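You operate a simulated robot arm through the tools that you are given. There is no shell and no other tool. Be economical: measure what you need, move in short steps, check, and stop when the job is done.

You are at the controls of a simulated robot arm. One attempt, no reset.

TASK
Tidy the toaster: both slices in the toast rack, crumb tray in, plug in its pocket.

It is judged by the outcome, as a careful person would: the job done as asked, and still so three seconds after it is handed in. It fails if anything else is knocked over, pushed out of place, dropped, spilled or broken.

THE ROBOT
A 6-joint arm with a two-finger parallel gripper, fixed in place. Base frame: the origin is at the foot of the arm, x ahead of it, y to its left, z up; the work surface is at about z = 0.75. Readings come in m, degrees, newtons and seconds.
With the tool pointing down near the work surface it reaches from about 0.26 to 0.68 m from the base axis. Its first joint turns from -66.0 to 66.0 degrees. Payload 2.9 kg.
The tool frame sits at the grasp point between the pads (the TCP): z along the fingers, y along the line on which they close. The tips reach 0.03 m beyond it. The gripper opens to 0.11 m. The fingers are 0.02 m wide and 0.01 m thick; the gripper's body (0.048 by 0.112 m) begins 0.055 m behind the TCP.
Orientation is told as [roll, pitch, yaw] about the base's x, y, z axes, in that order, counted from this pose: with the fingers straight down and closing along the base's y, the tool's x points along the base's -x, its y along +y and its z along -z.

THE INTERFACE
- The arm moves only by the tool step_arm. Its argument "targets" is a list that holds one entry, the list of rows, each a list of 7 numbers: the closure in counts, from 0 (fully open) to 255 (shut), then the shift along the base's x, y, z in units of 50 mm (1.0 is 50 mm), then the turn, a rotation vector about the base's x, y, z in units of 4 degrees (1.0 is 4 degrees). In form: [[[grip, x, y, z, ax, ay, az], ...]]. A call has 1 to 20 rows; each row shifts and turns the commanded pose from where the row before left it. A call with a number of a shift or a turn outside -1 to 1 is refused whole. Rows are played at 5 a second. More than 0.05 m and 8.6 degrees between two rows, or a gripper value outside its range, and nothing of the call is played. A pose out of reach is approached as far as the arm can. The call stops where the force on the tool passes 40 N (or 10 N more than at its start, if that is more) or the arm is blocked; 0.2 s more then pass. Each finger travels about 0.108 m/s and halts on what it meets, pressing with about 20 N; the grip force reading is that of the motor and also rises with nothing between the fingers. The clock runs only during rows and for 0.2 s after the last one: add rows that do not move to give the fingers time. The reply holds the time, the measured pose of the TCP, the force on the tool along the base axes, the opening and the grip force, in the units named above and with some noise, and new pictures: "show" is both (left out), scene, wrist or none.
- Cameras (640 x 400 px; columns grow to the right, rows downward): "scene" is fixed at [0.0599, 0.4182, 1.3956]; the picture's right is [-0.90, -0.44, 0.00], its down [-0.20, 0.41, -0.89] and it looks along [0.39, -0.80, -0.46] (base axes); focal length 238 px, centre (320, 200). "wrist" rides on the gripper at [-0.036, 0, -0.057] in the tool frame; the picture's right is [0.00, -1.00, 0.00], its down [0.97, 0.00, -0.24] and it looks along [0.24, 0.00, 0.97] (tool axes); focal length 218 px, centre (320, 200). There is no depth. A picture from a camera that has moved, and an enlarged one, comes with that camera's place and axes in the base frame and with its lens.
- enlarge(camera, box): a new picture of the part [left, top, right, bottom] of that camera's present view, enlarged. The clock stands still meanwhile.
- hand_in(): hands the job in; it is judged then, once.

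Work in short steps. Places have to be worked out from the pictures, the camera data and where the tool is seen: move nearer, look again, correct. Check each grasp and each placing, and mend what went wrong. You have 120 turns and 150 pictures in all, those below and enlarged ones among them. Open the gripper and draw the arm clear of the work before you hand the job in, unless the task says otherwise; then end with one line.

The tools are called after "Emit:" as name(argument=value, ...) on one line, values as JSON. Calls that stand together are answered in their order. step_arm: Moves the arm, as the interface text tells. Its arguments: {"type":"object","properties":{"targets":{"type":"array","items":{"type":"array","items":{"type":"array","items":{"type":"number"}}}},"show":{"type":"string","enum":["both","scene","wrist","none"]}},"required":["targets"]} The other tools are called the same way: enlarge (camera, box) takes an enlarged picture of a part of a camera's view; hand_in () hands the job in.

At the start:

```text
time_s: 0.0
tcp_pos: [0.4216, -0.1086, 1.2366]
tool_rot: [0.0, 0.0, 0.0]
force: [0.1, -0.2, 0.3]
finger_gap: 0.1099
gripper_force: 0.1
```

scene: 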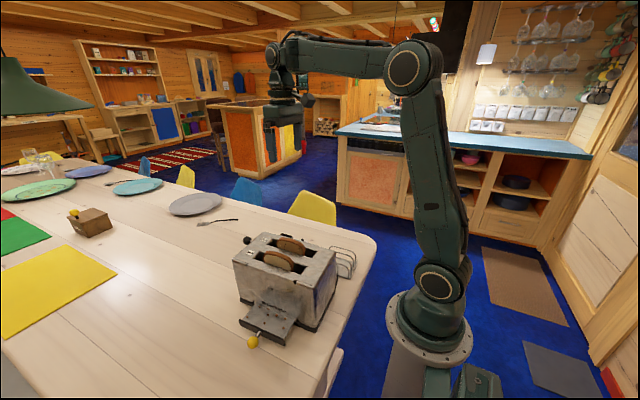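
wrist: 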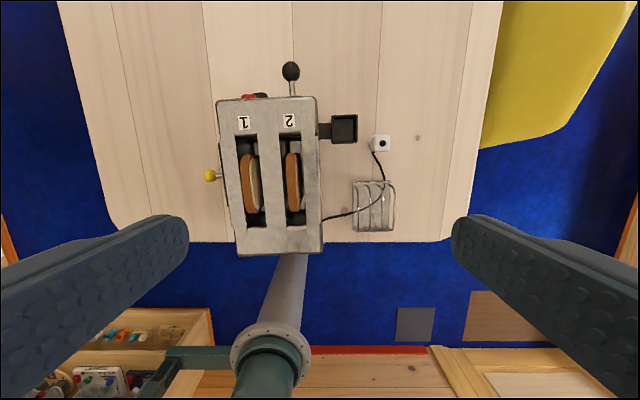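

The wrist view shows the toaster with two slots, a lever, the tray knob, the pocket, the plug and the rack. I'll enlarge both views to identify the parts.

Emit:
enlarge(camera="wrist", box=[190, 50, 430, 270])

Emit:
enlarge(camera="scene", box=[220, 220, 370, 360])

```text
1.82 times, centred on (310, 160) of wrist
camera zoom: at [0.457, -0.1102, 1.2943], right [0.0, -1.0, 0.0], down [-0.97, 0.0, 0.24], along [-0.24, 0.0, -0.97], focal length 397 px, centre (338, 273)
```

zoom: 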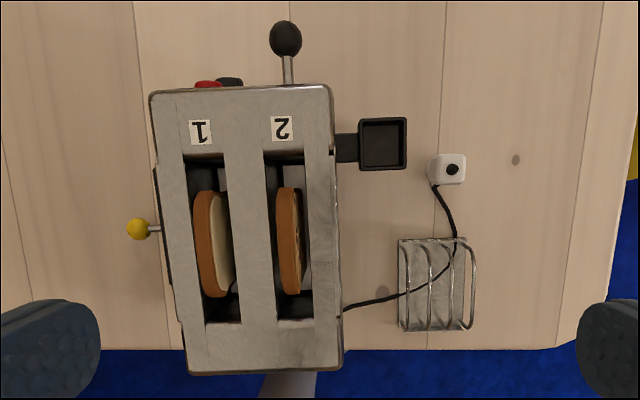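

```text
2.86 times, centred on (295, 290) of scene
camera zoom: at [0.0599, 0.4182, 1.3956], right [-0.9, -0.44, 0.0], down [-0.2, 0.41, -0.89], along [0.39, -0.8, -0.46], focal length 681 px, centre (391, -57)
```

zoom: 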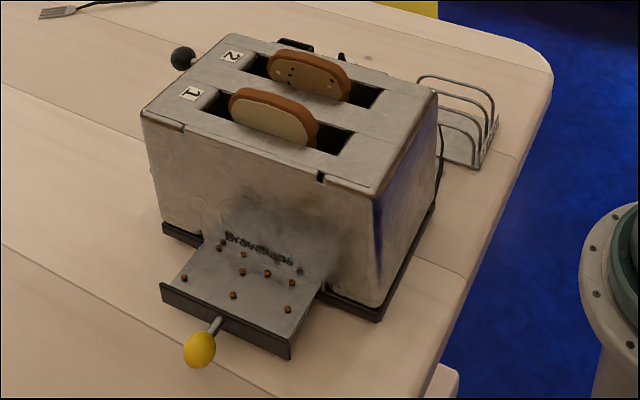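

From the two views I put the toaster top at z≈0.93. The slice tops are at z≈0.956, at about (0.40, -0.007) and (0.40, -0.07). The plug is near (0.465, -0.25), the pocket near (0.49, -0.16) and the rack near (0.31, -0.245). I'll move above the plug and rack for a closer look.

Emit:
step_arm(targets=[[[0, 0, -0.6, -0.9, 0, 0, 0], [0, 0, -0.6, -0.9, 0, 0, 0], [0, 0, -0.6, -0.9, 0, 0, 0], [0, 0, -0.6, -0.9, 0, 0, 0], [0, 0, 0, -0.4, 0, 0, 0], [0, 0, 0, 0, 0, 0, 0]]])

```text
refused: row 1 steps farther than a row can; nothing moved
```

The combined shift was over 50 mm, so I'll use smaller rows.

Emit:
step_arm(targets=[[[0, 0, -0.45, -0.8, 0, 0, 0], [0, 0, -0.45, -0.8, 0, 0, 0], [0, 0, -0.45, -0.8, 0, 0, 0], [0, 0, -0.45, -0.8, 0, 0, 0], [0, 0, -0.4, -0.8, 0, 0, 0], [0, 0, 0, 0, 0, 0, 0]]])

```text
time_s: 1.4
tcp_pos: [0.4213, -0.2204, 1.0331]
tool_rot: [0.0, 0.0, -0.1]
force: [-0.9, 0.1, -0.4]
finger_gap: 0.1098
gripper_force: 0.1
camera wrist: at [0.4574, -0.2209, 1.0905], right [0.0, -1.0, 0.0], down [-0.97, 0.0, 0.24], along [-0.24, 0.0, -0.97], focal length 218 px, centre (320, 200)
```

scene: 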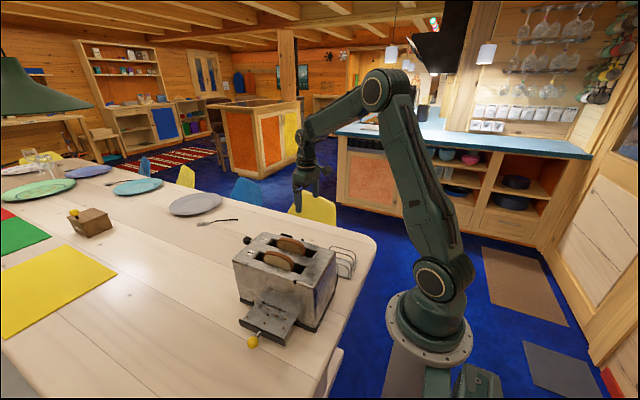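
wrist: 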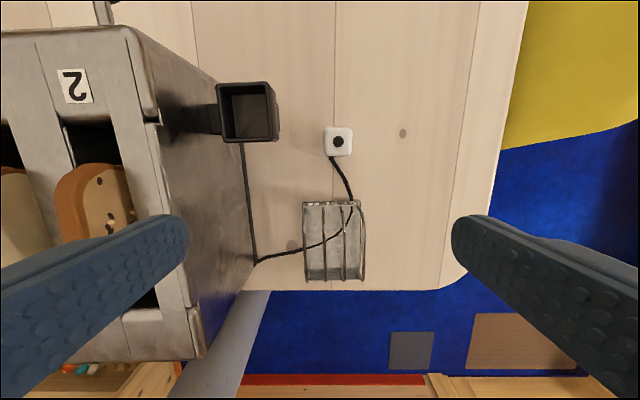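

Emit:
enlarge(camera="wrist", box=[200, 60, 420, 300])

```text
1.67 times, centred on (310, 180) of wrist
camera zoom: at [0.4574, -0.2209, 1.0905], right [0.0, -1.0, 0.0], down [-0.97, 0.0, 0.24], along [-0.24, 0.0, -0.97], focal length 364 px, centre (337, 233)
```

zoom: 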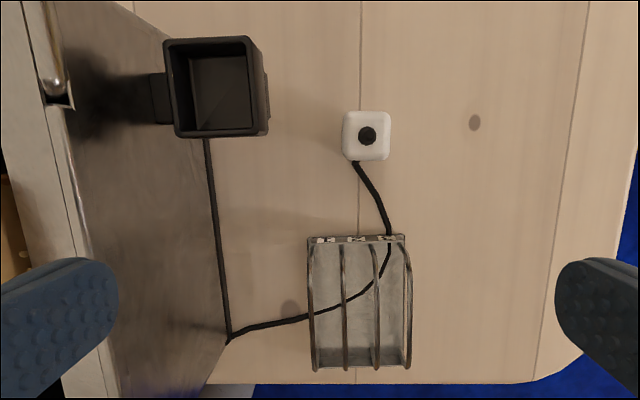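

The plug is a white block of about 40 mm near (0.464, -0.246), and the pocket rim is at z≈0.886 near (0.486, -0.153). I'll go lower and behind the plug for better measures, with the gripper partly closed to stay clear of the pocket.

Emit:
step_arm(targets=[[[90, 0, -0.3, -0.9, 0, 0, 0], [90, 0, -0.3, -0.9, 0, 0, 0], [90, 0, 0, -0.7, 0, 0, 0], [90, 0, 0, 0, 0, 0, 0]]], show="wrist")

```text
time_s: 2.4
tcp_pos: [0.422, -0.2466, 0.9117]
tool_rot: [0.0, 0.1, 0.0]
force: [0.0, 0.2, -0.1]
finger_gap: 0.071
gripper_force: 0.0
camera wrist: at [0.458, -0.2496, 0.9689], right [0.0, -1.0, 0.0], down [-0.97, 0.0, 0.24], along [-0.24, 0.0, -0.97], focal length 218 px, centre (320, 200)
```

wrist: 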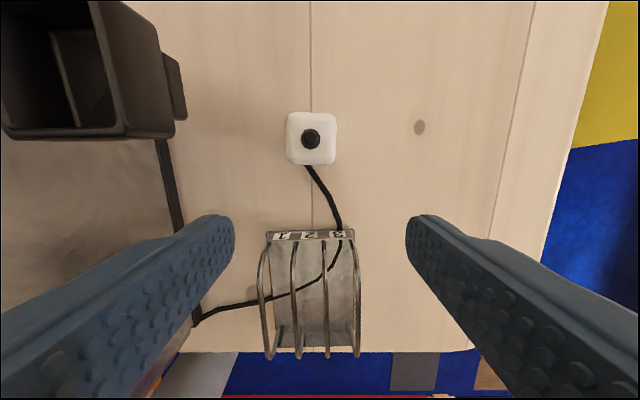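

The rack has labels too, so I'll read them and measure the plug.

Emit:
enlarge(camera="wrist", box=[240, 90, 400, 190])

Emit:
enlarge(camera="wrist", box=[230, 215, 390, 365])

```text
4.00 times, centred on (320, 140) of wrist
camera zoom: at [0.458, -0.2496, 0.9689], right [0.0, -1.0, 0.0], down [-0.97, 0.0, 0.24], along [-0.24, 0.0, -0.97], focal length 873 px, centre (320, 440)
```

zoom: 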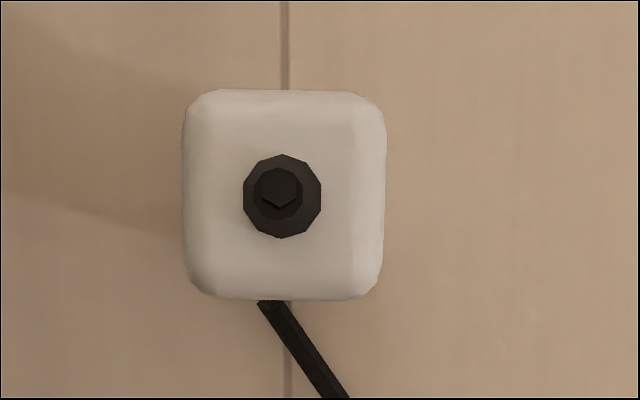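

```text
2.67 times, centred on (310, 290) of wrist
camera zoom: at [0.458, -0.2496, 0.9689], right [0.0, -1.0, 0.0], down [-0.97, 0.0, 0.24], along [-0.24, 0.0, -0.97], focal length 582 px, centre (347, -40)
```

zoom: 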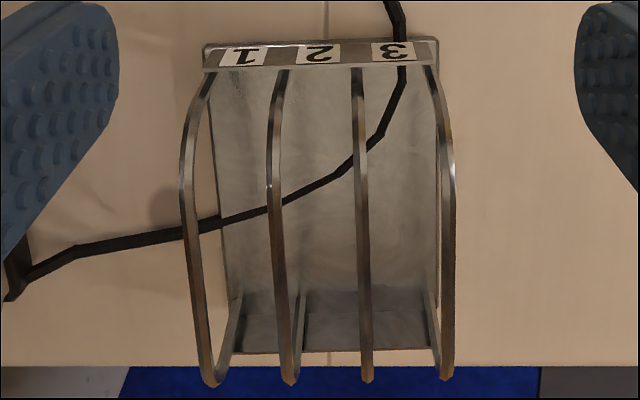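

Rack slots are labelled 1–3, with slot 1 on the toaster side, so slice 1 goes to slot 1 and slice 2 to slot 2. The plug is about 36 mm wide with its top at z≈0.805. I'll move over it and check alignment.

Emit:
step_arm(targets=[[[90, 0.82, 0.04, 0, 0, 0, 0], [90, 0, 0, -0.7, 0, 0, 0], [90, 0, 0, 0, 0, 0, 0]]], show="wrist")

```text
time_s: 3.2
tcp_pos: [0.4641, -0.2478, 0.877]
tool_rot: [0.0, 0.0, 0.0]
force: [0.2, 0.2, 0.0]
finger_gap: 0.0708
gripper_force: 0.1
camera wrist: at [0.4998, -0.2483, 0.9345], right [0.0, -1.0, 0.0], down [-0.97, 0.0, 0.24], along [-0.24, 0.0, -0.97], focal length 218 px, centre (320, 200)
```

wrist: 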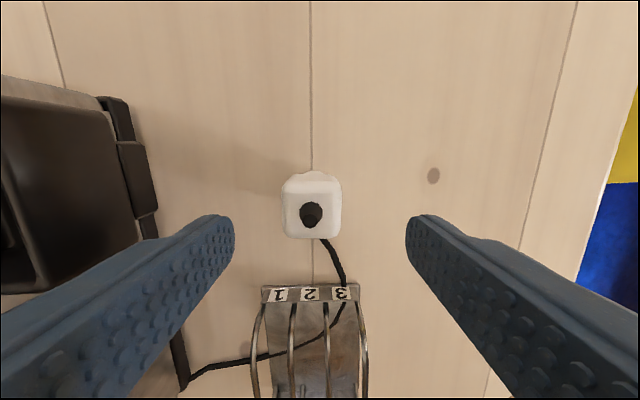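

The plug is centred about 4 mm to +y. I'll correct, descend and close on it.

Emit:
step_arm(targets=[[[90, 0, 0.08, -0.6, 0, 0, 0], [90, 0, 0, -0.64, 0, 0, 0], [90, 0, 0, 0, 0, 0, 0], [200, 0, 0, 0, 0, 0, 0], [200, 0, 0, 0, 0, 0, 0], [200, 0, 0, 0, 0, 0, 0], [200, 0, 0, 0, 0, 0, 0]]], show="wrist")

```text
time_s: 4.8
tcp_pos: [0.4647, -0.2408, 0.8181]
tool_rot: [0.0, -0.1, 0.0]
force: [-0.9, 0.7, 0.2]
finger_gap: 0.0355
gripper_force: 19.7
camera wrist: at [0.5006, -0.2424, 0.8743], right [0.0, -1.0, 0.0], down [-0.97, 0.0, 0.24], along [-0.24, 0.0, -0.97], focal length 218 px, centre (320, 200)
```

wrist: 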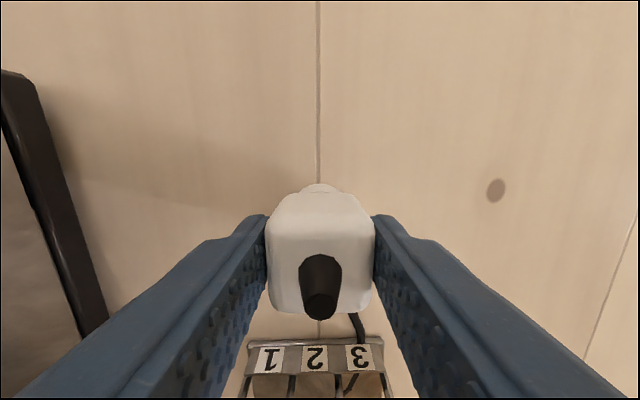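

Gripped at 35.5 mm. I'll lift it, then move near the pocket and look.

Emit:
step_arm(targets=[[[200, 0, 0, 0.8, 0, 0, 0], [200, 0, 0, 0.8, 0, 0, 0], [200, 0, 0, 0.8, 0, 0, 0], [200, 0, 0, 0.8, 0, 0, 0], [200, 0, 0, 0.6, 0, 0, 0], [200, 0, 0, 0, 0, 0, 0]]], show="wrist")

```text
time_s: 6.2
tcp_pos: [0.4612, -0.244, 1.0068]
tool_rot: [0.0, -0.1, -0.1]
force: [0.4, 0.3, -0.5]
finger_gap: 0.0354
gripper_force: 19.7
camera wrist: at [0.4967, -0.2451, 1.0638], right [0.0, -1.0, 0.0], down [-0.97, 0.0, 0.24], along [-0.24, 0.0, -0.97], focal length 218 px, centre (320, 200)
```

wrist: 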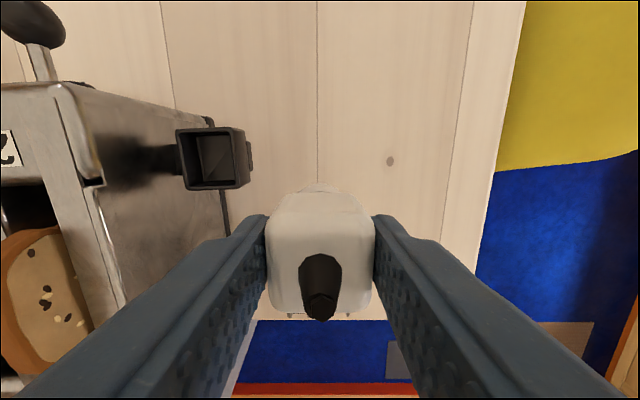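

Plug is lifted. I'll enlarge the pocket for a precise position.

Emit:
enlarge(camera="wrist", box=[150, 110, 270, 200])

```text
4.44 times, centred on (210, 155) of wrist
camera zoom: at [0.4967, -0.2451, 1.0638], right [0.0, -1.0, 0.0], down [-0.97, 0.0, 0.24], along [-0.24, 0.0, -0.97], focal length 970 px, centre (809, 400)
```

zoom: 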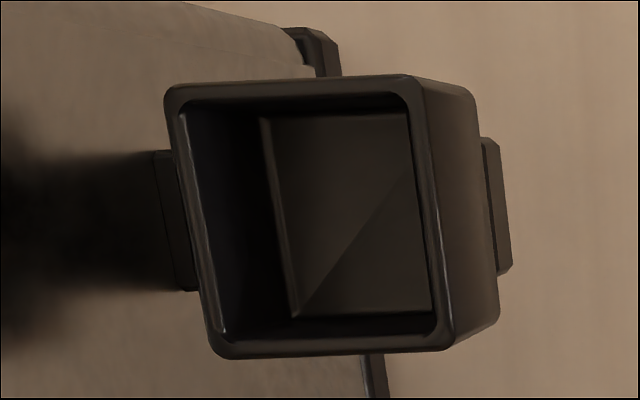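

Pocket rim centre is ≈(0.4865, -0.1535, 0.884), inner size about 41–44 mm, turned about 2.6° with the toaster. I'll check how the plug sits in the fingers.

Emit:
enlarge(camera="wrist", box=[240, 170, 400, 330])

Emit:
enlarge(camera="scene", box=[230, 150, 390, 290])

```text
2.50 times, centred on (320, 250) of wrist
camera zoom: at [0.4967, -0.2451, 1.0638], right [0.0, -1.0, 0.0], down [-0.97, 0.0, 0.24], along [-0.24, 0.0, -0.97], focal length 546 px, centre (320, 75)
```

zoom: 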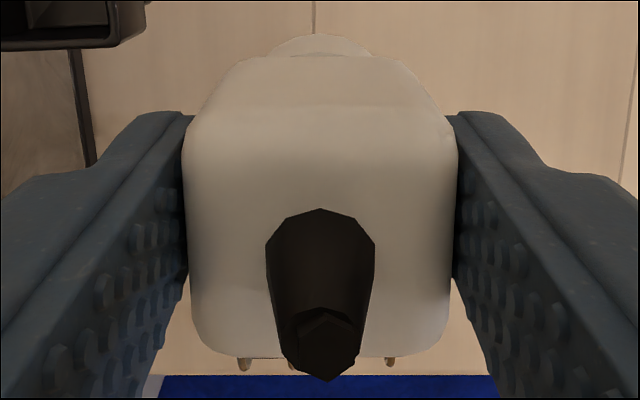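

```text
2.86 times, centred on (310, 220) of scene
camera zoom: at [0.0599, 0.4182, 1.3956], right [-0.9, -0.44, 0.0], down [-0.2, 0.41, -0.89], along [0.39, -0.8, -0.46], focal length 681 px, centre (349, 143)
```

zoom: 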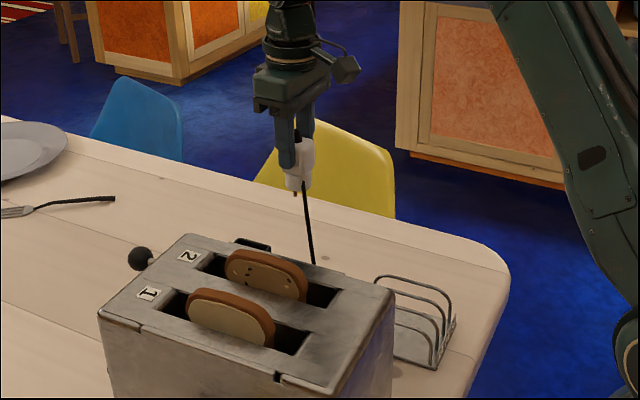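

The plug stands pins down in the grip and its centre is ~2 mm behind the TCP. I'll move above the pocket (dx +0.028, dy +0.0905) and turn +2.6°, then check.

Emit:
step_arm(targets=[[[200, 0.18, 0.6, 0, 0, 0, 0.2], [200, 0.18, 0.6, 0, 0, 0, 0.2], [200, 0.2, 0.61, 0, 0, 0, 0.25], [200, 0, 0, 0, 0, 0, 0], [200, 0, 0, 0, 0, 0, 0]]])

Emit:
enlarge(camera="wrist", box=[220, 120, 420, 320])

Emit:
enlarge(camera="scene", box=[230, 170, 350, 275])

```text
time_s: 7.4
tcp_pos: [0.4893, -0.1516, 1.0066]
tool_rot: [0.0, 0.1, 2.5]
force: [-0.2, 0.1, -1.2]
finger_gap: 0.0355
gripper_force: 20.3
camera wrist: at [0.5259, -0.1517, 1.0636], right [0.04, -1.0, 0.0], down [-0.97, -0.04, 0.24], along [-0.24, -0.01, -0.97], focal length 218 px, centre (320, 200)
```

scene: 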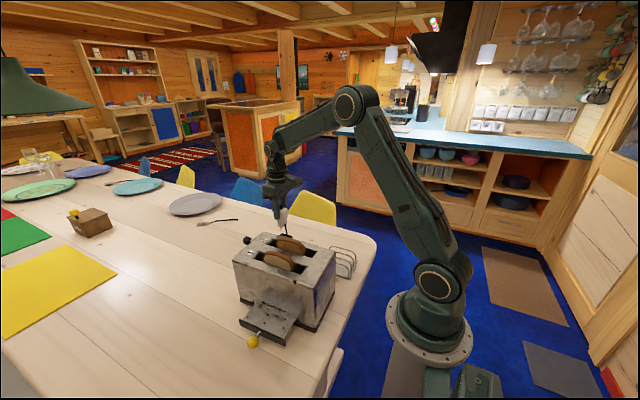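
wrist: 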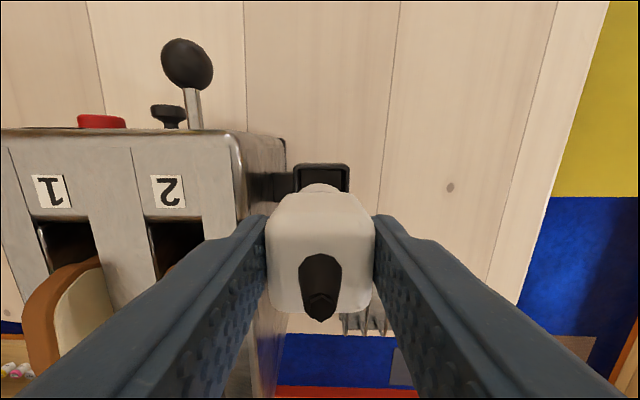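

```text
2.00 times, centred on (320, 220) of wrist
camera zoom: at [0.5259, -0.1517, 1.0636], right [0.04, -1.0, 0.0], down [-0.97, -0.04, 0.24], along [-0.24, -0.01, -0.97], focal length 436 px, centre (320, 160)
```

zoom: 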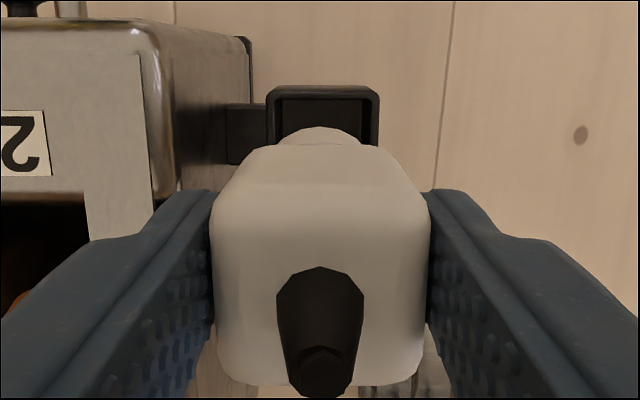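

```text
3.81 times, centred on (290, 222) of scene
camera zoom: at [0.0599, 0.4182, 1.3956], right [-0.9, -0.44, 0.0], down [-0.2, 0.41, -0.89], along [0.39, -0.8, -0.46], focal length 908 px, centre (434, 114)
```

zoom: 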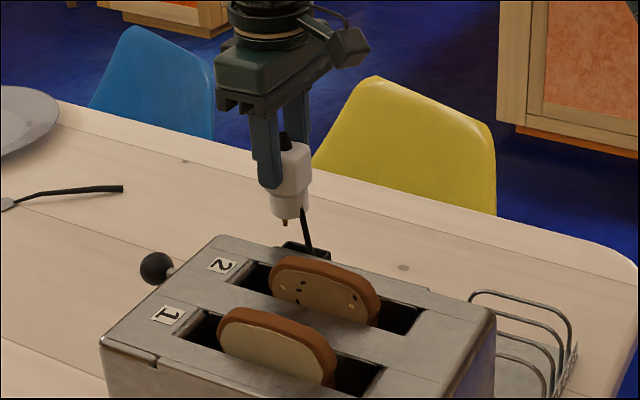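

The plug is centred on the pocket in y, and the front rim places the pocket centre at x≈0.4875, matching the plug. I'll lower it gradually.

Emit:
step_arm(targets=[[[200, 0, 0, -0.4, 0, 0, 0], [200, 0, 0, -0.4, 0, 0, 0], [200, 0, 0, -0.2, 0, 0, 0], [200, 0, 0, -0.2, 0, 0, 0], [200, 0, 0, -0.2, 0, 0, 0], [200, 0, 0, 0, 0, 0, 0]]], show="wrist")

Emit:
enlarge(camera="scene", box=[230, 170, 350, 275])

```text
time_s: 8.8
tcp_pos: [0.489, -0.1523, 0.9356]
tool_rot: [0.0, 0.0, 2.6]
force: [-1.0, 0.4, -0.9]
finger_gap: 0.0359
gripper_force: 20.3
camera wrist: at [0.5262, -0.1517, 0.9926], right [0.04, -1.0, 0.0], down [-0.97, -0.04, 0.24], along [-0.24, -0.01, -0.97], focal length 218 px, centre (320, 200)
```

wrist: 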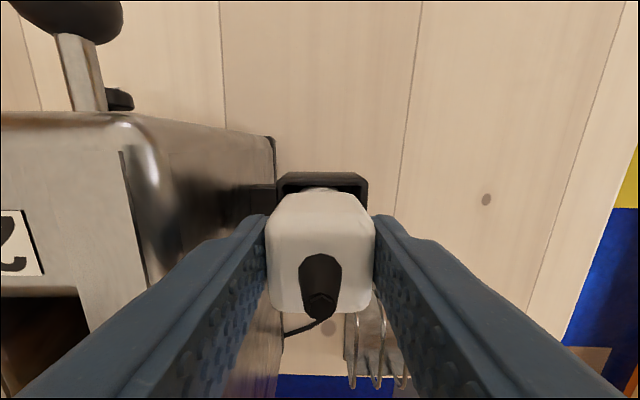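

```text
3.81 times, centred on (290, 222) of scene
camera zoom: at [0.06, 0.4182, 1.3956], right [-0.9, -0.44, 0.0], down [-0.2, 0.41, -0.89], along [0.39, -0.8, -0.46], focal length 908 px, centre (434, 114)
```

zoom: 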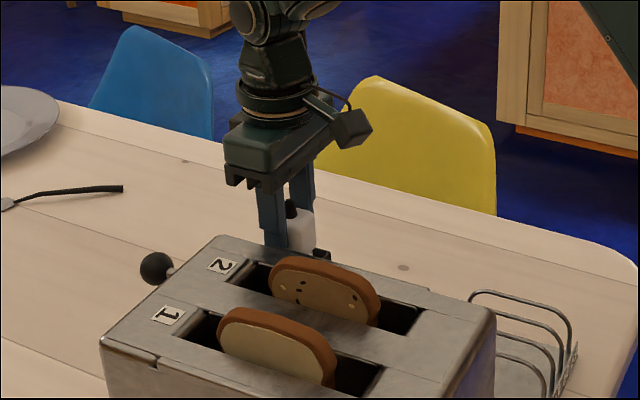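

It's entering without force. Continuing down in small steps.

Emit:
step_arm(targets=[[[200, 0, 0, -0.1, 0, 0, 0], [200, 0, 0, -0.1, 0, 0, 0], [200, 0, 0, -0.1, 0, 0, 0], [200, 0, 0, 0, 0, 0, 0]]], show="wrist")

Emit:
enlarge(camera="wrist", box=[240, 160, 400, 330])

```text
time_s: 9.8
tcp_pos: [0.4908, -0.1523, 0.9229]
tool_rot: [0.0, -0.2, 2.6]
force: [2.4, 3.5, 14.5]
finger_gap: 0.0358
gripper_force: 19.9
camera wrist: at [0.5264, -0.1518, 0.9791], right [0.05, -1.0, 0.0], down [-0.97, -0.04, 0.24], along [-0.24, -0.01, -0.97], focal length 218 px, centre (320, 200)
```

wrist: 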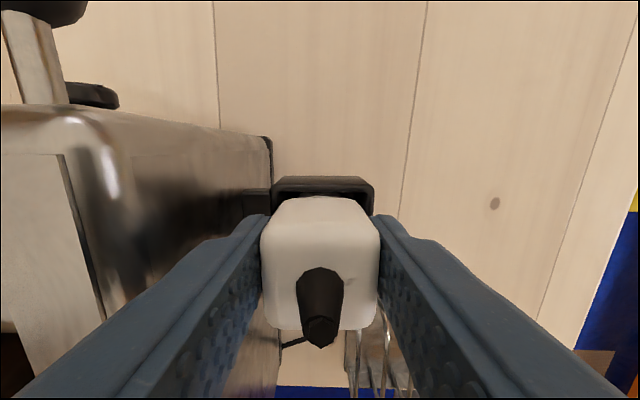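

```text
2.35 times, centred on (320, 245) of wrist
camera zoom: at [0.5264, -0.1518, 0.9791], right [0.05, -1.0, 0.0], down [-0.97, -0.04, 0.24], along [-0.24, -0.01, -0.97], focal length 514 px, centre (320, 94)
```

zoom: 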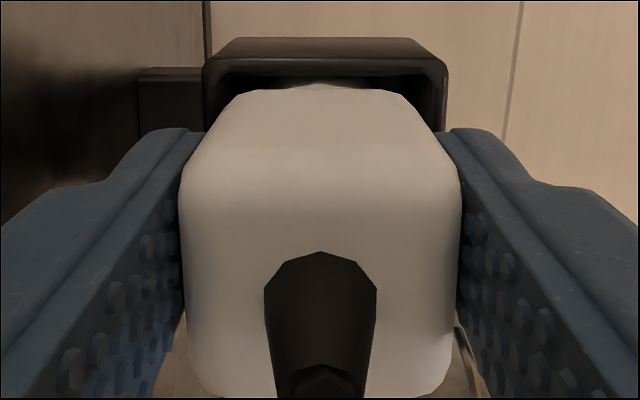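

There's 14 N of resistance, and the plug slid up slightly in the grip, so it appears to have bottomed out inside the pocket. I'll release a little (the toaster side is close) and look.

Emit:
step_arm(targets=[[[150, 0, 0, 0, 0, 0, 0], [150, 0, 0, 0, 0, 0, 0], [150, 0, 0, 0, 0, 0, 0]]], show="wrist")

Emit:
enlarge(camera="wrist", box=[240, 160, 400, 330])

```text
time_s: 10.6
tcp_pos: [0.4898, -0.1532, 0.9209]
tool_rot: [0.0, 0.0, 2.5]
force: [-1.0, -0.3, -0.5]
finger_gap: 0.045
gripper_force: 0.1
camera wrist: at [0.5257, -0.152, 0.9779], right [0.04, -1.0, 0.0], down [-0.97, -0.04, 0.24], along [-0.24, -0.01, -0.97], focal length 218 px, centre (320, 200)
```

wrist: 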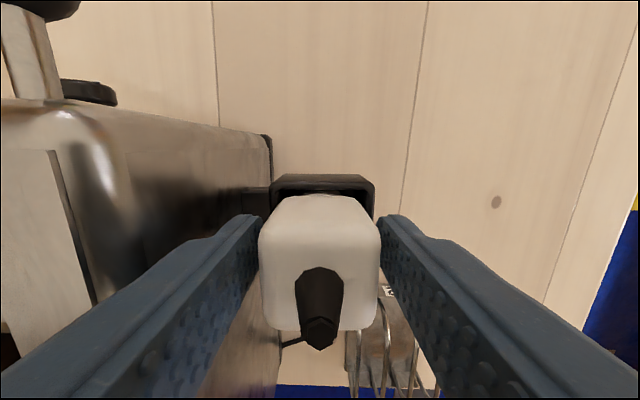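

```text
2.35 times, centred on (320, 245) of wrist
camera zoom: at [0.5257, -0.152, 0.9779], right [0.04, -1.0, 0.0], down [-0.97, -0.04, 0.24], along [-0.24, -0.01, -0.97], focal length 514 px, centre (320, 94)
```

zoom: 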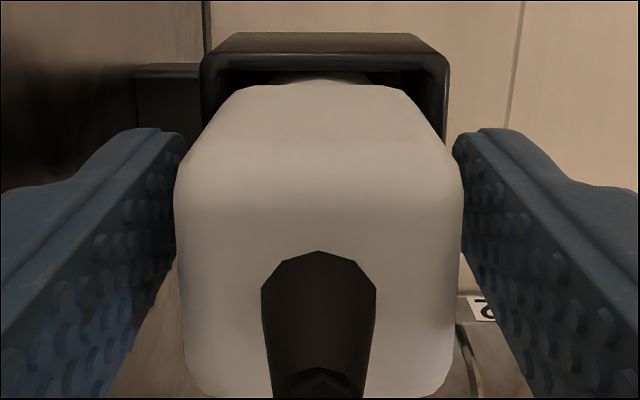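

The plug stayed upright. I'll raise the arm and step back to inspect it.

Emit:
step_arm(targets=[[[150, 0, 0, 0.4, 0, 0, 0], [150, 0, 0, 0.8, 0, 0, 0], [150, 0, 0, 0.8, 0, 0, 0], [150, -0.8, 0, 0, 0, 0, 0], [150, -0.4, 0, 0, 0, 0, 0], [150, 0, 0, 0, 0, 0, 0]]])

Emit:
enlarge(camera="scene", box=[230, 200, 350, 275])

Emit:
enlarge(camera="wrist", box=[260, 100, 380, 220])

```text
time_s: 12.0
tcp_pos: [0.4307, -0.1534, 1.0184]
tool_rot: [0.1, 0.0, 2.6]
force: [-0.6, 0.0, -0.1]
finger_gap: 0.0452
gripper_force: 0.0
camera wrist: at [0.4667, -0.1526, 1.0758], right [0.04, -1.0, 0.0], down [-0.97, -0.04, 0.24], along [-0.24, -0.01, -0.97], focal length 218 px, centre (320, 200)
```

scene: 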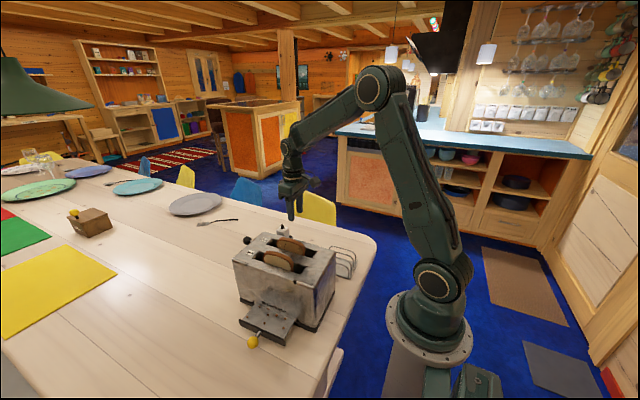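
wrist: 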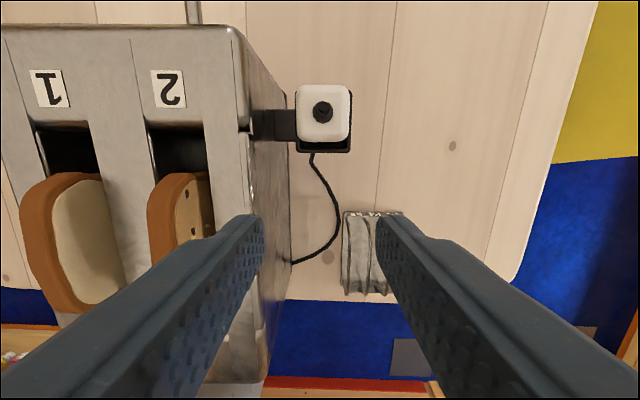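

```text
5.33 times, centred on (290, 238) of scene
camera zoom: at [0.0599, 0.4182, 1.3956], right [-0.9, -0.44, 0.0], down [-0.2, 0.41, -0.89], along [0.39, -0.8, -0.46], focal length 1271 px, centre (480, 0)
```

zoom: 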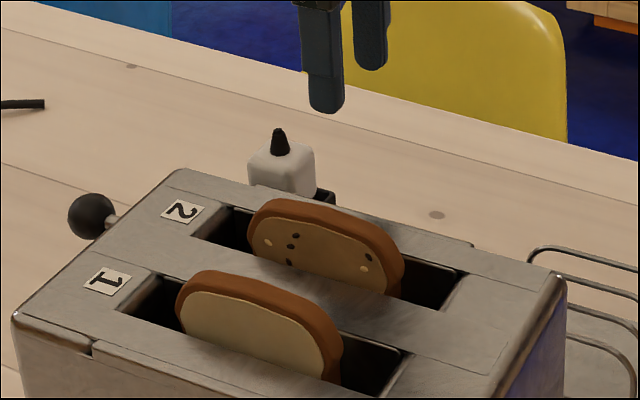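

```text
3.33 times, centred on (320, 160) of wrist
camera zoom: at [0.4667, -0.1526, 1.0758], right [0.04, -1.0, 0.0], down [-0.97, -0.04, 0.24], along [-0.24, -0.01, -0.97], focal length 728 px, centre (320, 333)
```

zoom: 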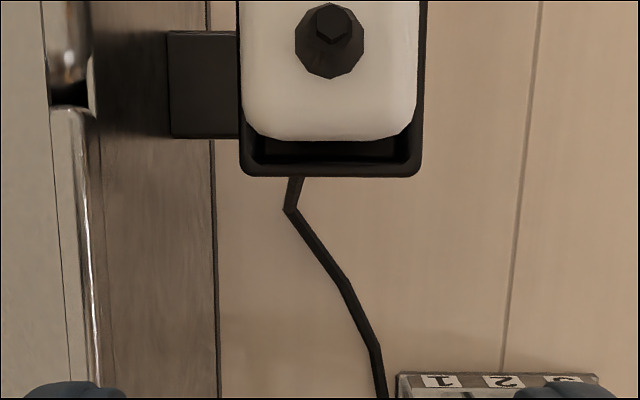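

The plug stands upright inside the pocket rim, with the body about 35 mm and centred. Next are the slices, so I'll move above slice 1 with the gripper at about 60 mm.

Emit:
step_arm(targets=[[[120, 0, 0, 0.9, 0, 0, 0], [120, -0.2, 0.9, 0, 0, 0, 0], [120, -0.2, 0.9, 0, 0, 0, 0], [120, -0.2, 0.9, 0, 0, 0, 0], [120, 0, 0.2, 0, 0, 0, 0], [120, 0, 0, 0, 0, 0, 0]]], show="wrist")

Emit:
enlarge(camera="wrist", box=[220, 100, 420, 300])

```text
time_s: 13.4
tcp_pos: [0.4, -0.0098, 1.0637]
tool_rot: [0.0, -0.1, 2.6]
force: [0.9, 0.6, 0.3]
finger_gap: 0.058
gripper_force: 0.0
camera wrist: at [0.437, -0.0094, 1.1205], right [0.04, -1.0, 0.0], down [-0.97, -0.04, 0.24], along [-0.24, -0.01, -0.97], focal length 218 px, centre (320, 200)
```

wrist: 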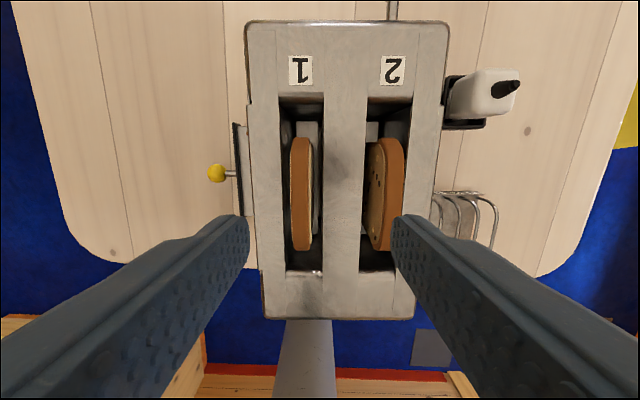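

```text
2.00 times, centred on (320, 200) of wrist
camera zoom: at [0.437, -0.0094, 1.1205], right [0.04, -1.0, 0.0], down [-0.97, -0.04, 0.24], along [-0.24, -0.01, -0.97], focal length 436 px, centre (320, 200)
```

zoom: 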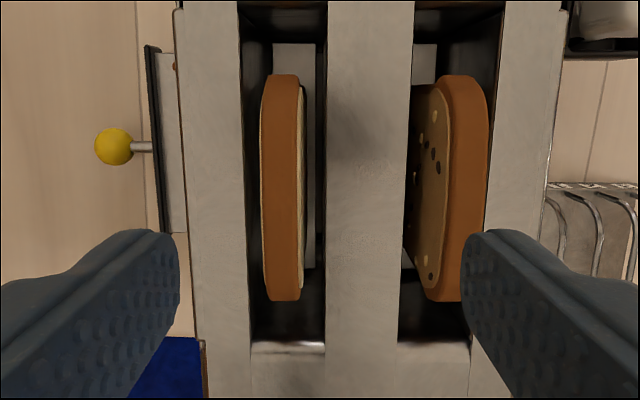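

Slice 1's crust is ~15 mm thick, centred at about (0.398, 0.005) with its top at z≈0.957. I'll lower over it with tips just above the toaster top.

Emit:
step_arm(targets=[[[120, -0.05, 0.28, -0.5, 0, 0, 0], [120, 0, 0, -0.8, 0, 0, 0], [120, 0, 0, -0.5, 0, 0, 0], [120, 0, 0, 0, 0, 0, 0]]], show="wrist")

Emit:
enlarge(camera="scene", box=[230, 200, 350, 300])

```text
time_s: 14.4
tcp_pos: [0.3965, 0.0035, 0.9723]
tool_rot: [0.0, 0.0, 2.6]
force: [0.1, -0.1, 0.2]
finger_gap: 0.0579
gripper_force: 0.1
camera wrist: at [0.4327, 0.0047, 1.0302], right [0.04, -1.0, 0.0], down [-0.97, -0.04, 0.24], along [-0.24, -0.01, -0.97], focal length 218 px, centre (320, 200)
```

wrist: 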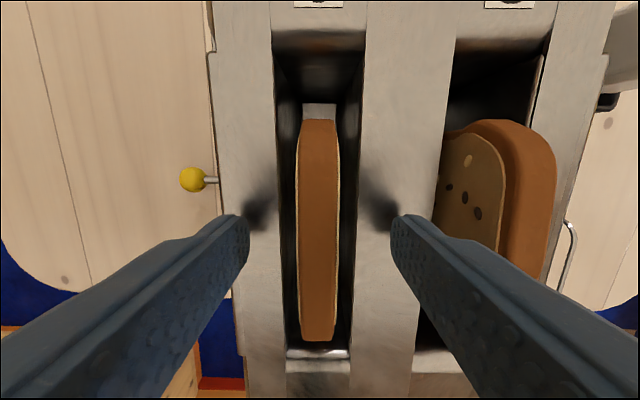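

```text
4.00 times, centred on (290, 250) of scene
camera zoom: at [0.0599, 0.4182, 1.3956], right [-0.9, -0.44, 0.0], down [-0.2, 0.41, -0.89], along [0.39, -0.8, -0.46], focal length 954 px, centre (440, 0)
```

zoom: 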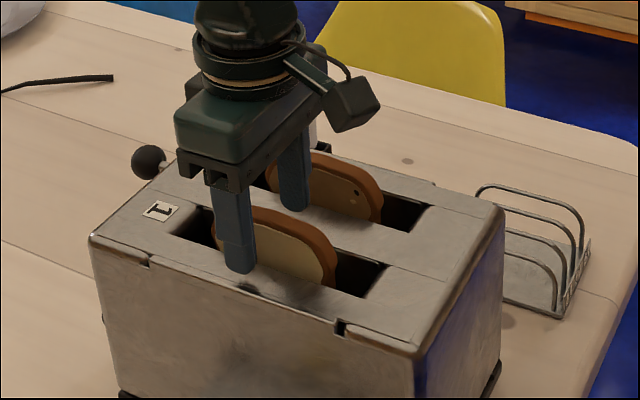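

Slice 1 is centred between the fingers. I'll lower 5 mm, shift 4 mm back, and close.

Emit:
step_arm(targets=[[[120, -0.08, 0, -0.11, 0, 0, 0], [120, 0, 0, 0, 0, 0, 0], [230, 0, 0, 0, 0, 0, 0], [230, 0, 0, 0, 0, 0, 0], [230, 0, 0, 0, 0, 0, 0], [230, 0, 0, 0, 0, 0, 0]]], show="wrist")

```text
time_s: 15.8
tcp_pos: [0.392, 0.0046, 0.9678]
tool_rot: [-0.1, 0.0, 2.7]
force: [0.2, -0.1, -0.4]
finger_gap: 0.0145
gripper_force: 9.8
camera wrist: at [0.4283, 0.0054, 1.025], right [0.04, -1.0, 0.0], down [-0.97, -0.04, 0.24], along [-0.24, -0.01, -0.97], focal length 218 px, centre (320, 200)
```

wrist: 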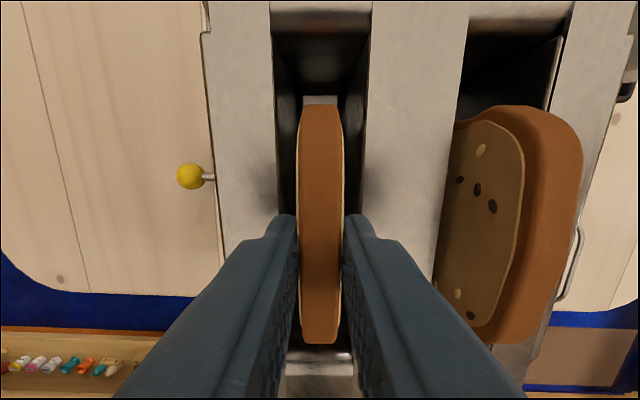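

Slice 1 is gripped at 14.5 mm. I'll lift slowly.

Emit:
step_arm(targets=[[[230, 0, 0, 0, 0, 0, 0], [230, 0, 0, 0.2, 0, 0, 0], [230, 0, 0, 0.4, 0, 0, 0], [230, 0, 0, 0.4, 0, 0, 0], [230, 0, 0, 0, 0, 0, 0]]])

Emit:
enlarge(camera="scene", box=[220, 180, 360, 300])

```text
time_s: 17.0
tcp_pos: [0.3925, 0.0054, 1.0184]
tool_rot: [0.1, 0.0, 2.6]
force: [0.9, 0.1, -0.3]
finger_gap: 0.0143
gripper_force: 9.8
camera wrist: at [0.4289, 0.0051, 1.0761], right [0.04, -1.0, 0.0], down [-0.97, -0.04, 0.24], along [-0.24, -0.01, -0.97], focal length 218 px, centre (320, 200)
```

scene: 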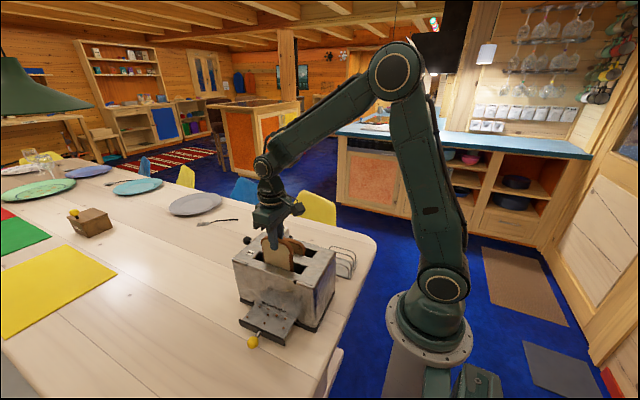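
wrist: 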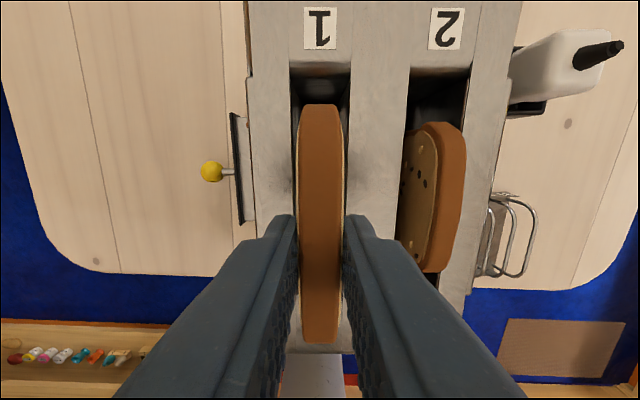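

```text
3.33 times, centred on (290, 240) of scene
camera zoom: at [0.0599, 0.4182, 1.3956], right [-0.9, -0.44, 0.0], down [-0.2, 0.41, -0.89], along [0.39, -0.8, -0.46], focal length 795 px, centre (420, 67)
```

zoom: 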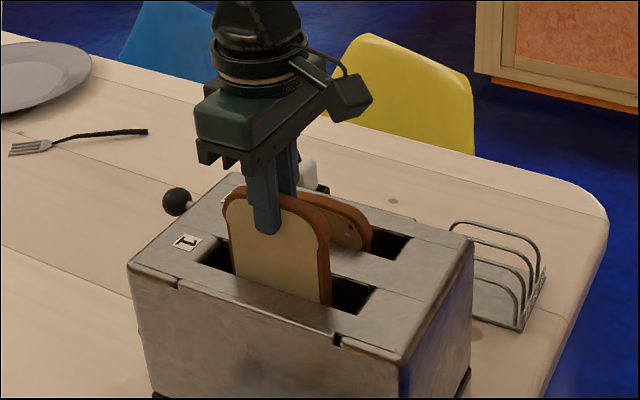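

Slice 1 is rising cleanly. I work out the rack slots as x≈0.3065, y≈-0.2137 for slot 1 and -0.2427 for slot 2, yaw ≈2.6°, arch top z≈0.81. I'll lift fully and check the slice.

Emit:
step_arm(targets=[[[230, 0, 0, 0.6, 0, 0, 0], [230, 0, 0, 0.7, 0, 0, 0], [230, 0, 0, 0.7, 0, 0, 0], [230, 0, 0, 0, 0, 0, 0]]], show="none")

Emit:
enlarge(camera="scene", box=[220, 140, 360, 300])

```text
time_s: 18.0
tcp_pos: [0.3917, 0.0061, 1.1205]
tool_rot: [-0.1, 0.0, 2.7]
force: [0.4, -0.6, -0.1]
finger_gap: 0.0145
gripper_force: 10.1
```

```text
2.50 times, centred on (290, 220) of scene
camera zoom: at [0.0599, 0.4182, 1.3956], right [-0.9, -0.44, 0.0], down [-0.2, 0.41, -0.89], along [0.39, -0.8, -0.46], focal length 596 px, centre (395, 150)
```

zoom: 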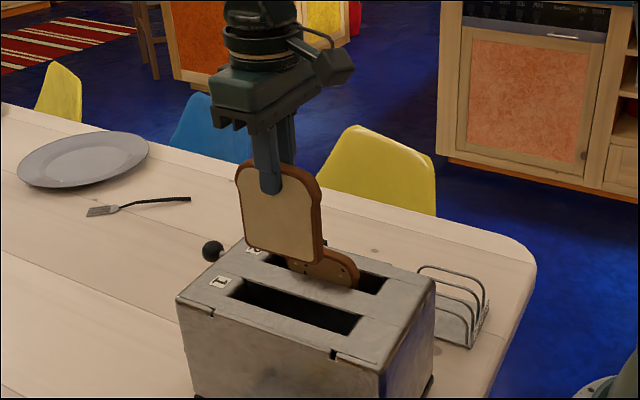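

The slice hangs level with its bottom about 0.117 below the TCP (z≈1.003). I'll carry it above rack slot 1.

Emit:
step_arm(targets=[[[230, -0.29, -0.74, 0, 0, 0, 0], [230, -0.29, -0.74, 0, 0, 0, 0], [230, -0.29, -0.74, 0, 0, 0, 0], [230, -0.29, -0.74, 0, 0, 0, 0], [230, -0.29, -0.74, 0, 0, 0, 0], [230, -0.29, -0.72, 0, 0, 0, 0], [230, 0, 0, -0.8, 0, 0, 0], [230, 0, 0, 0, 0, 0, 0]]])

Emit:
enlarge(camera="wrist", box=[220, 100, 420, 400])

Emit:
enlarge(camera="scene", box=[270, 170, 390, 290])

```text
time_s: 19.8
tcp_pos: [0.3041, -0.2165, 1.0813]
tool_rot: [0.1, 0.0, 2.7]
force: [-0.1, -0.2, 0.0]
finger_gap: 0.0149
gripper_force: 9.9
camera wrist: at [0.3414, -0.2156, 1.1385], right [0.04, -1.0, 0.0], down [-0.97, -0.04, 0.24], along [-0.24, -0.01, -0.97], focal length 218 px, centre (320, 200)
```

scene: 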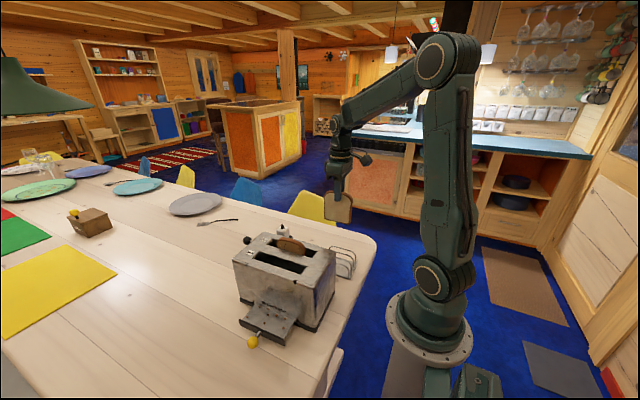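
wrist: 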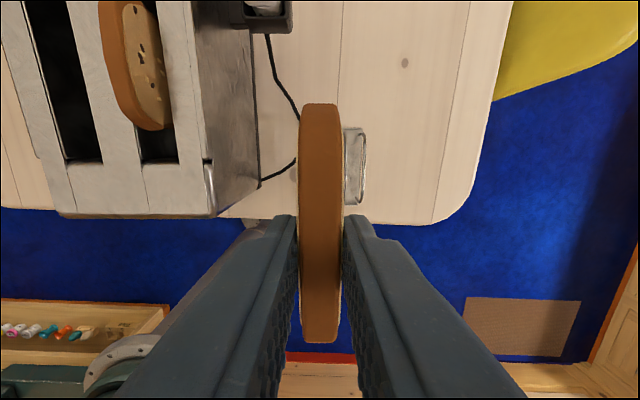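

```text
1.33 times, centred on (320, 250) of wrist
camera zoom: at [0.3414, -0.2156, 1.1385], right [0.04, -1.0, 0.0], down [-0.97, -0.04, 0.24], along [-0.24, -0.01, -0.97], focal length 291 px, centre (320, 133)
```

zoom: 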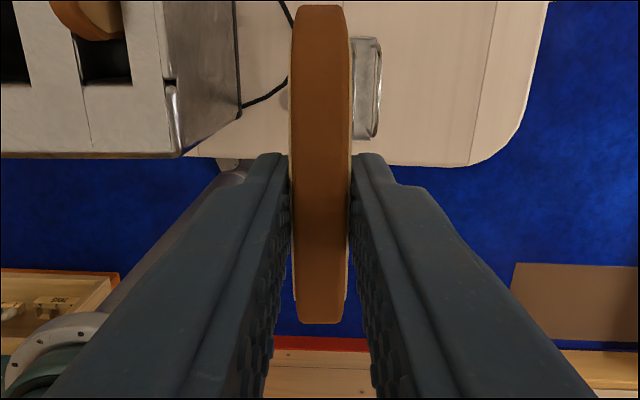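

```text
3.33 times, centred on (330, 230) of scene
camera zoom: at [0.06, 0.4182, 1.3956], right [-0.9, -0.44, 0.0], down [-0.2, 0.41, -0.89], along [0.39, -0.8, -0.46], focal length 795 px, centre (287, 100)
```

zoom: 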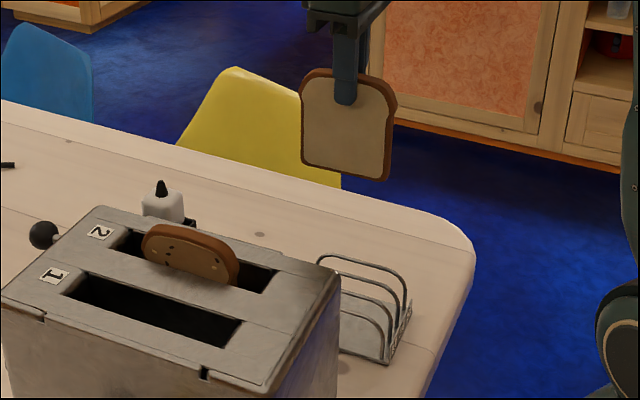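

Scene cross-check agrees with the rack position. I'll lower until the slice's bottom is just above the arches and look.

Emit:
step_arm(targets=[[[230, 0, 0, -0.9, 0, 0, 0], [230, 0, 0, -0.9, 0, 0, 0], [230, 0, 0, -0.9, 0, 0, 0], [230, 0, 0, 0, 0, 0, 0]]], show="wrist")

Emit:
enlarge(camera="scene", box=[300, 210, 380, 290])

```text
time_s: 20.8
tcp_pos: [0.3012, -0.2141, 0.9447]
tool_rot: [0.0, 0.1, 2.7]
force: [0.3, 0.3, -0.8]
finger_gap: 0.015
gripper_force: 10.0
camera wrist: at [0.3382, -0.2124, 1.0022], right [0.04, -1.0, 0.0], down [-0.97, -0.04, 0.24], along [-0.24, -0.01, -0.97], focal length 218 px, centre (320, 200)
```

wrist: 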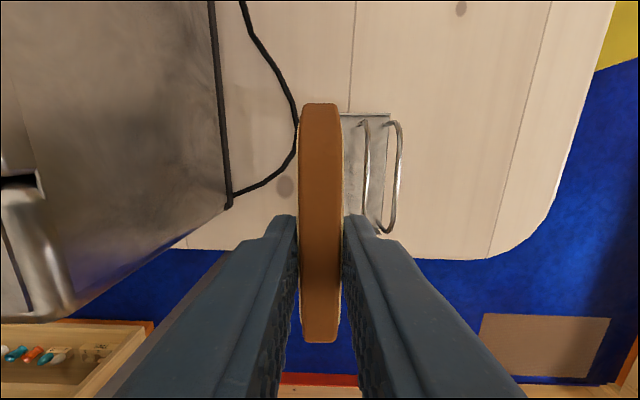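

```text
5.00 times, centred on (340, 250) of scene
camera zoom: at [0.06, 0.4182, 1.3956], right [-0.9, -0.44, 0.0], down [-0.2, 0.41, -0.89], along [0.39, -0.8, -0.46], focal length 1192 px, centre (220, -50)
```

zoom: 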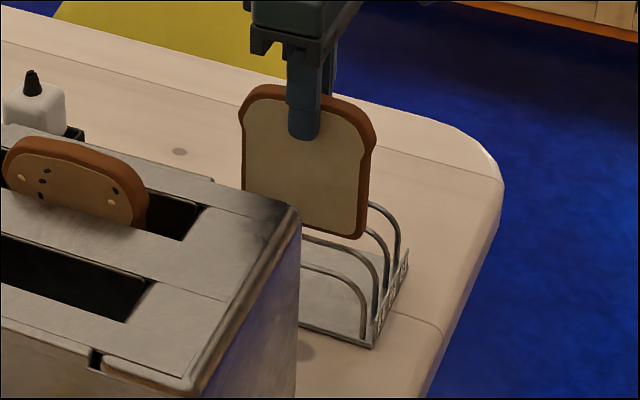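

Compared with the visible third and fourth wires, I may be a few mm too far to +y. Enlarging to measure.

Emit:
enlarge(camera="wrist", box=[290, 90, 430, 250])

```text
2.50 times, centred on (360, 170) of wrist
camera zoom: at [0.3382, -0.2124, 1.0022], right [0.04, -1.0, 0.0], down [-0.97, -0.04, 0.24], along [-0.24, -0.01, -0.97], focal length 546 px, centre (220, 275)
```

zoom: 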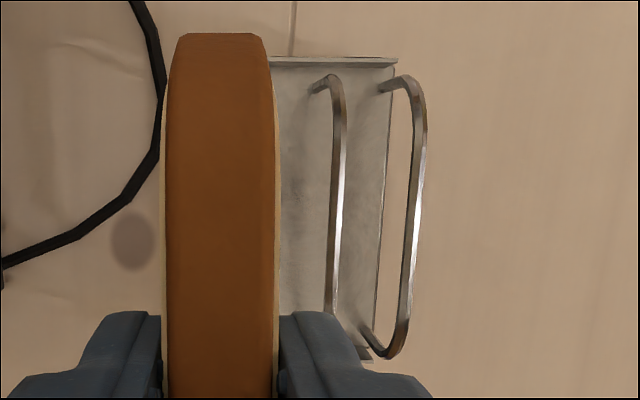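

A better estimate puts slot 1 at y≈-0.212, so I'll shift +2 mm and lower slowly between the wires.

Emit:
step_arm(targets=[[[230, 0.04, 0.04, -0.3, 0, 0, 0], [230, 0, 0, -0.3, 0, 0, 0], [230, 0, 0, -0.2, 0, 0, 0], [230, 0, 0, -0.2, 0, 0, 0], [230, 0, 0, 0, 0, 0, 0]]], show="wrist")

Emit:
enlarge(camera="scene", box=[310, 220, 370, 280])

```text
time_s: 22.0
tcp_pos: [0.3073, -0.2126, 0.8951]
tool_rot: [0.1, 0.0, 2.6]
force: [0.1, 0.3, 0.0]
finger_gap: 0.0148
gripper_force: 10.3
camera wrist: at [0.3432, -0.2124, 0.952], right [0.04, -1.0, 0.0], down [-0.97, -0.04, 0.24], along [-0.24, -0.01, -0.97], focal length 218 px, centre (320, 200)
```

wrist: 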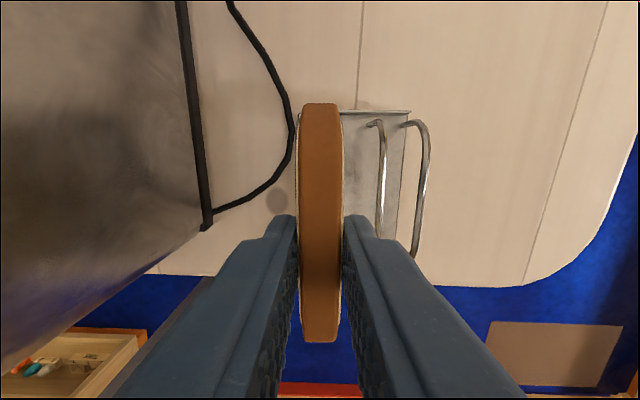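

```text
6.67 times, centred on (340, 250) of scene
camera zoom: at [0.06, 0.4182, 1.3956], right [-0.9, -0.44, 0.0], down [-0.2, 0.41, -0.89], along [0.39, -0.8, -0.46], focal length 1589 px, centre (187, -133)
```

zoom: 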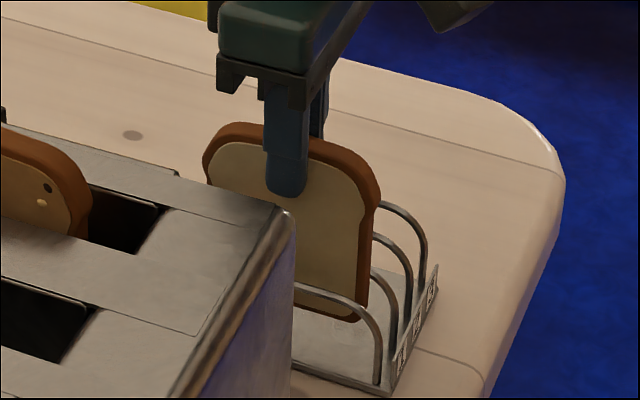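

The slice is between wires 1 and 2, with no force. Lowering to contact.

Emit:
step_arm(targets=[[[230, 0, 0, -0.15, 0, 0, 0], [230, 0, 0, -0.1, 0, 0, 0], [230, 0, 0, -0.06, 0, 0, 0], [230, 0, 0, -0.06, 0, 0, 0], [230, 0, 0, 0, 0, 0, 0]]], show="none")

Emit:
enlarge(camera="scene", box=[310, 220, 370, 280])

```text
time_s: 23.2
tcp_pos: [0.3074, -0.212, 0.8756]
tool_rot: [-0.1, -0.1, 2.6]
force: [0.1, -0.7, -0.3]
finger_gap: 0.0147
gripper_force: 10.4
```

```text
6.67 times, centred on (340, 250) of scene
camera zoom: at [0.0599, 0.4182, 1.3956], right [-0.9, -0.44, 0.0], down [-0.2, 0.41, -0.89], along [0.39, -0.8, -0.46], focal length 1589 px, centre (187, -133)
```

zoom: 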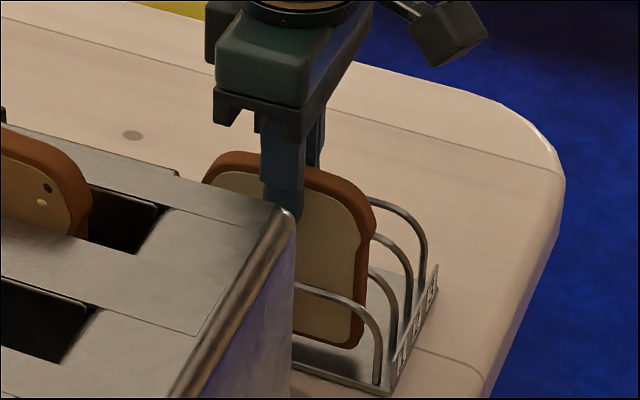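

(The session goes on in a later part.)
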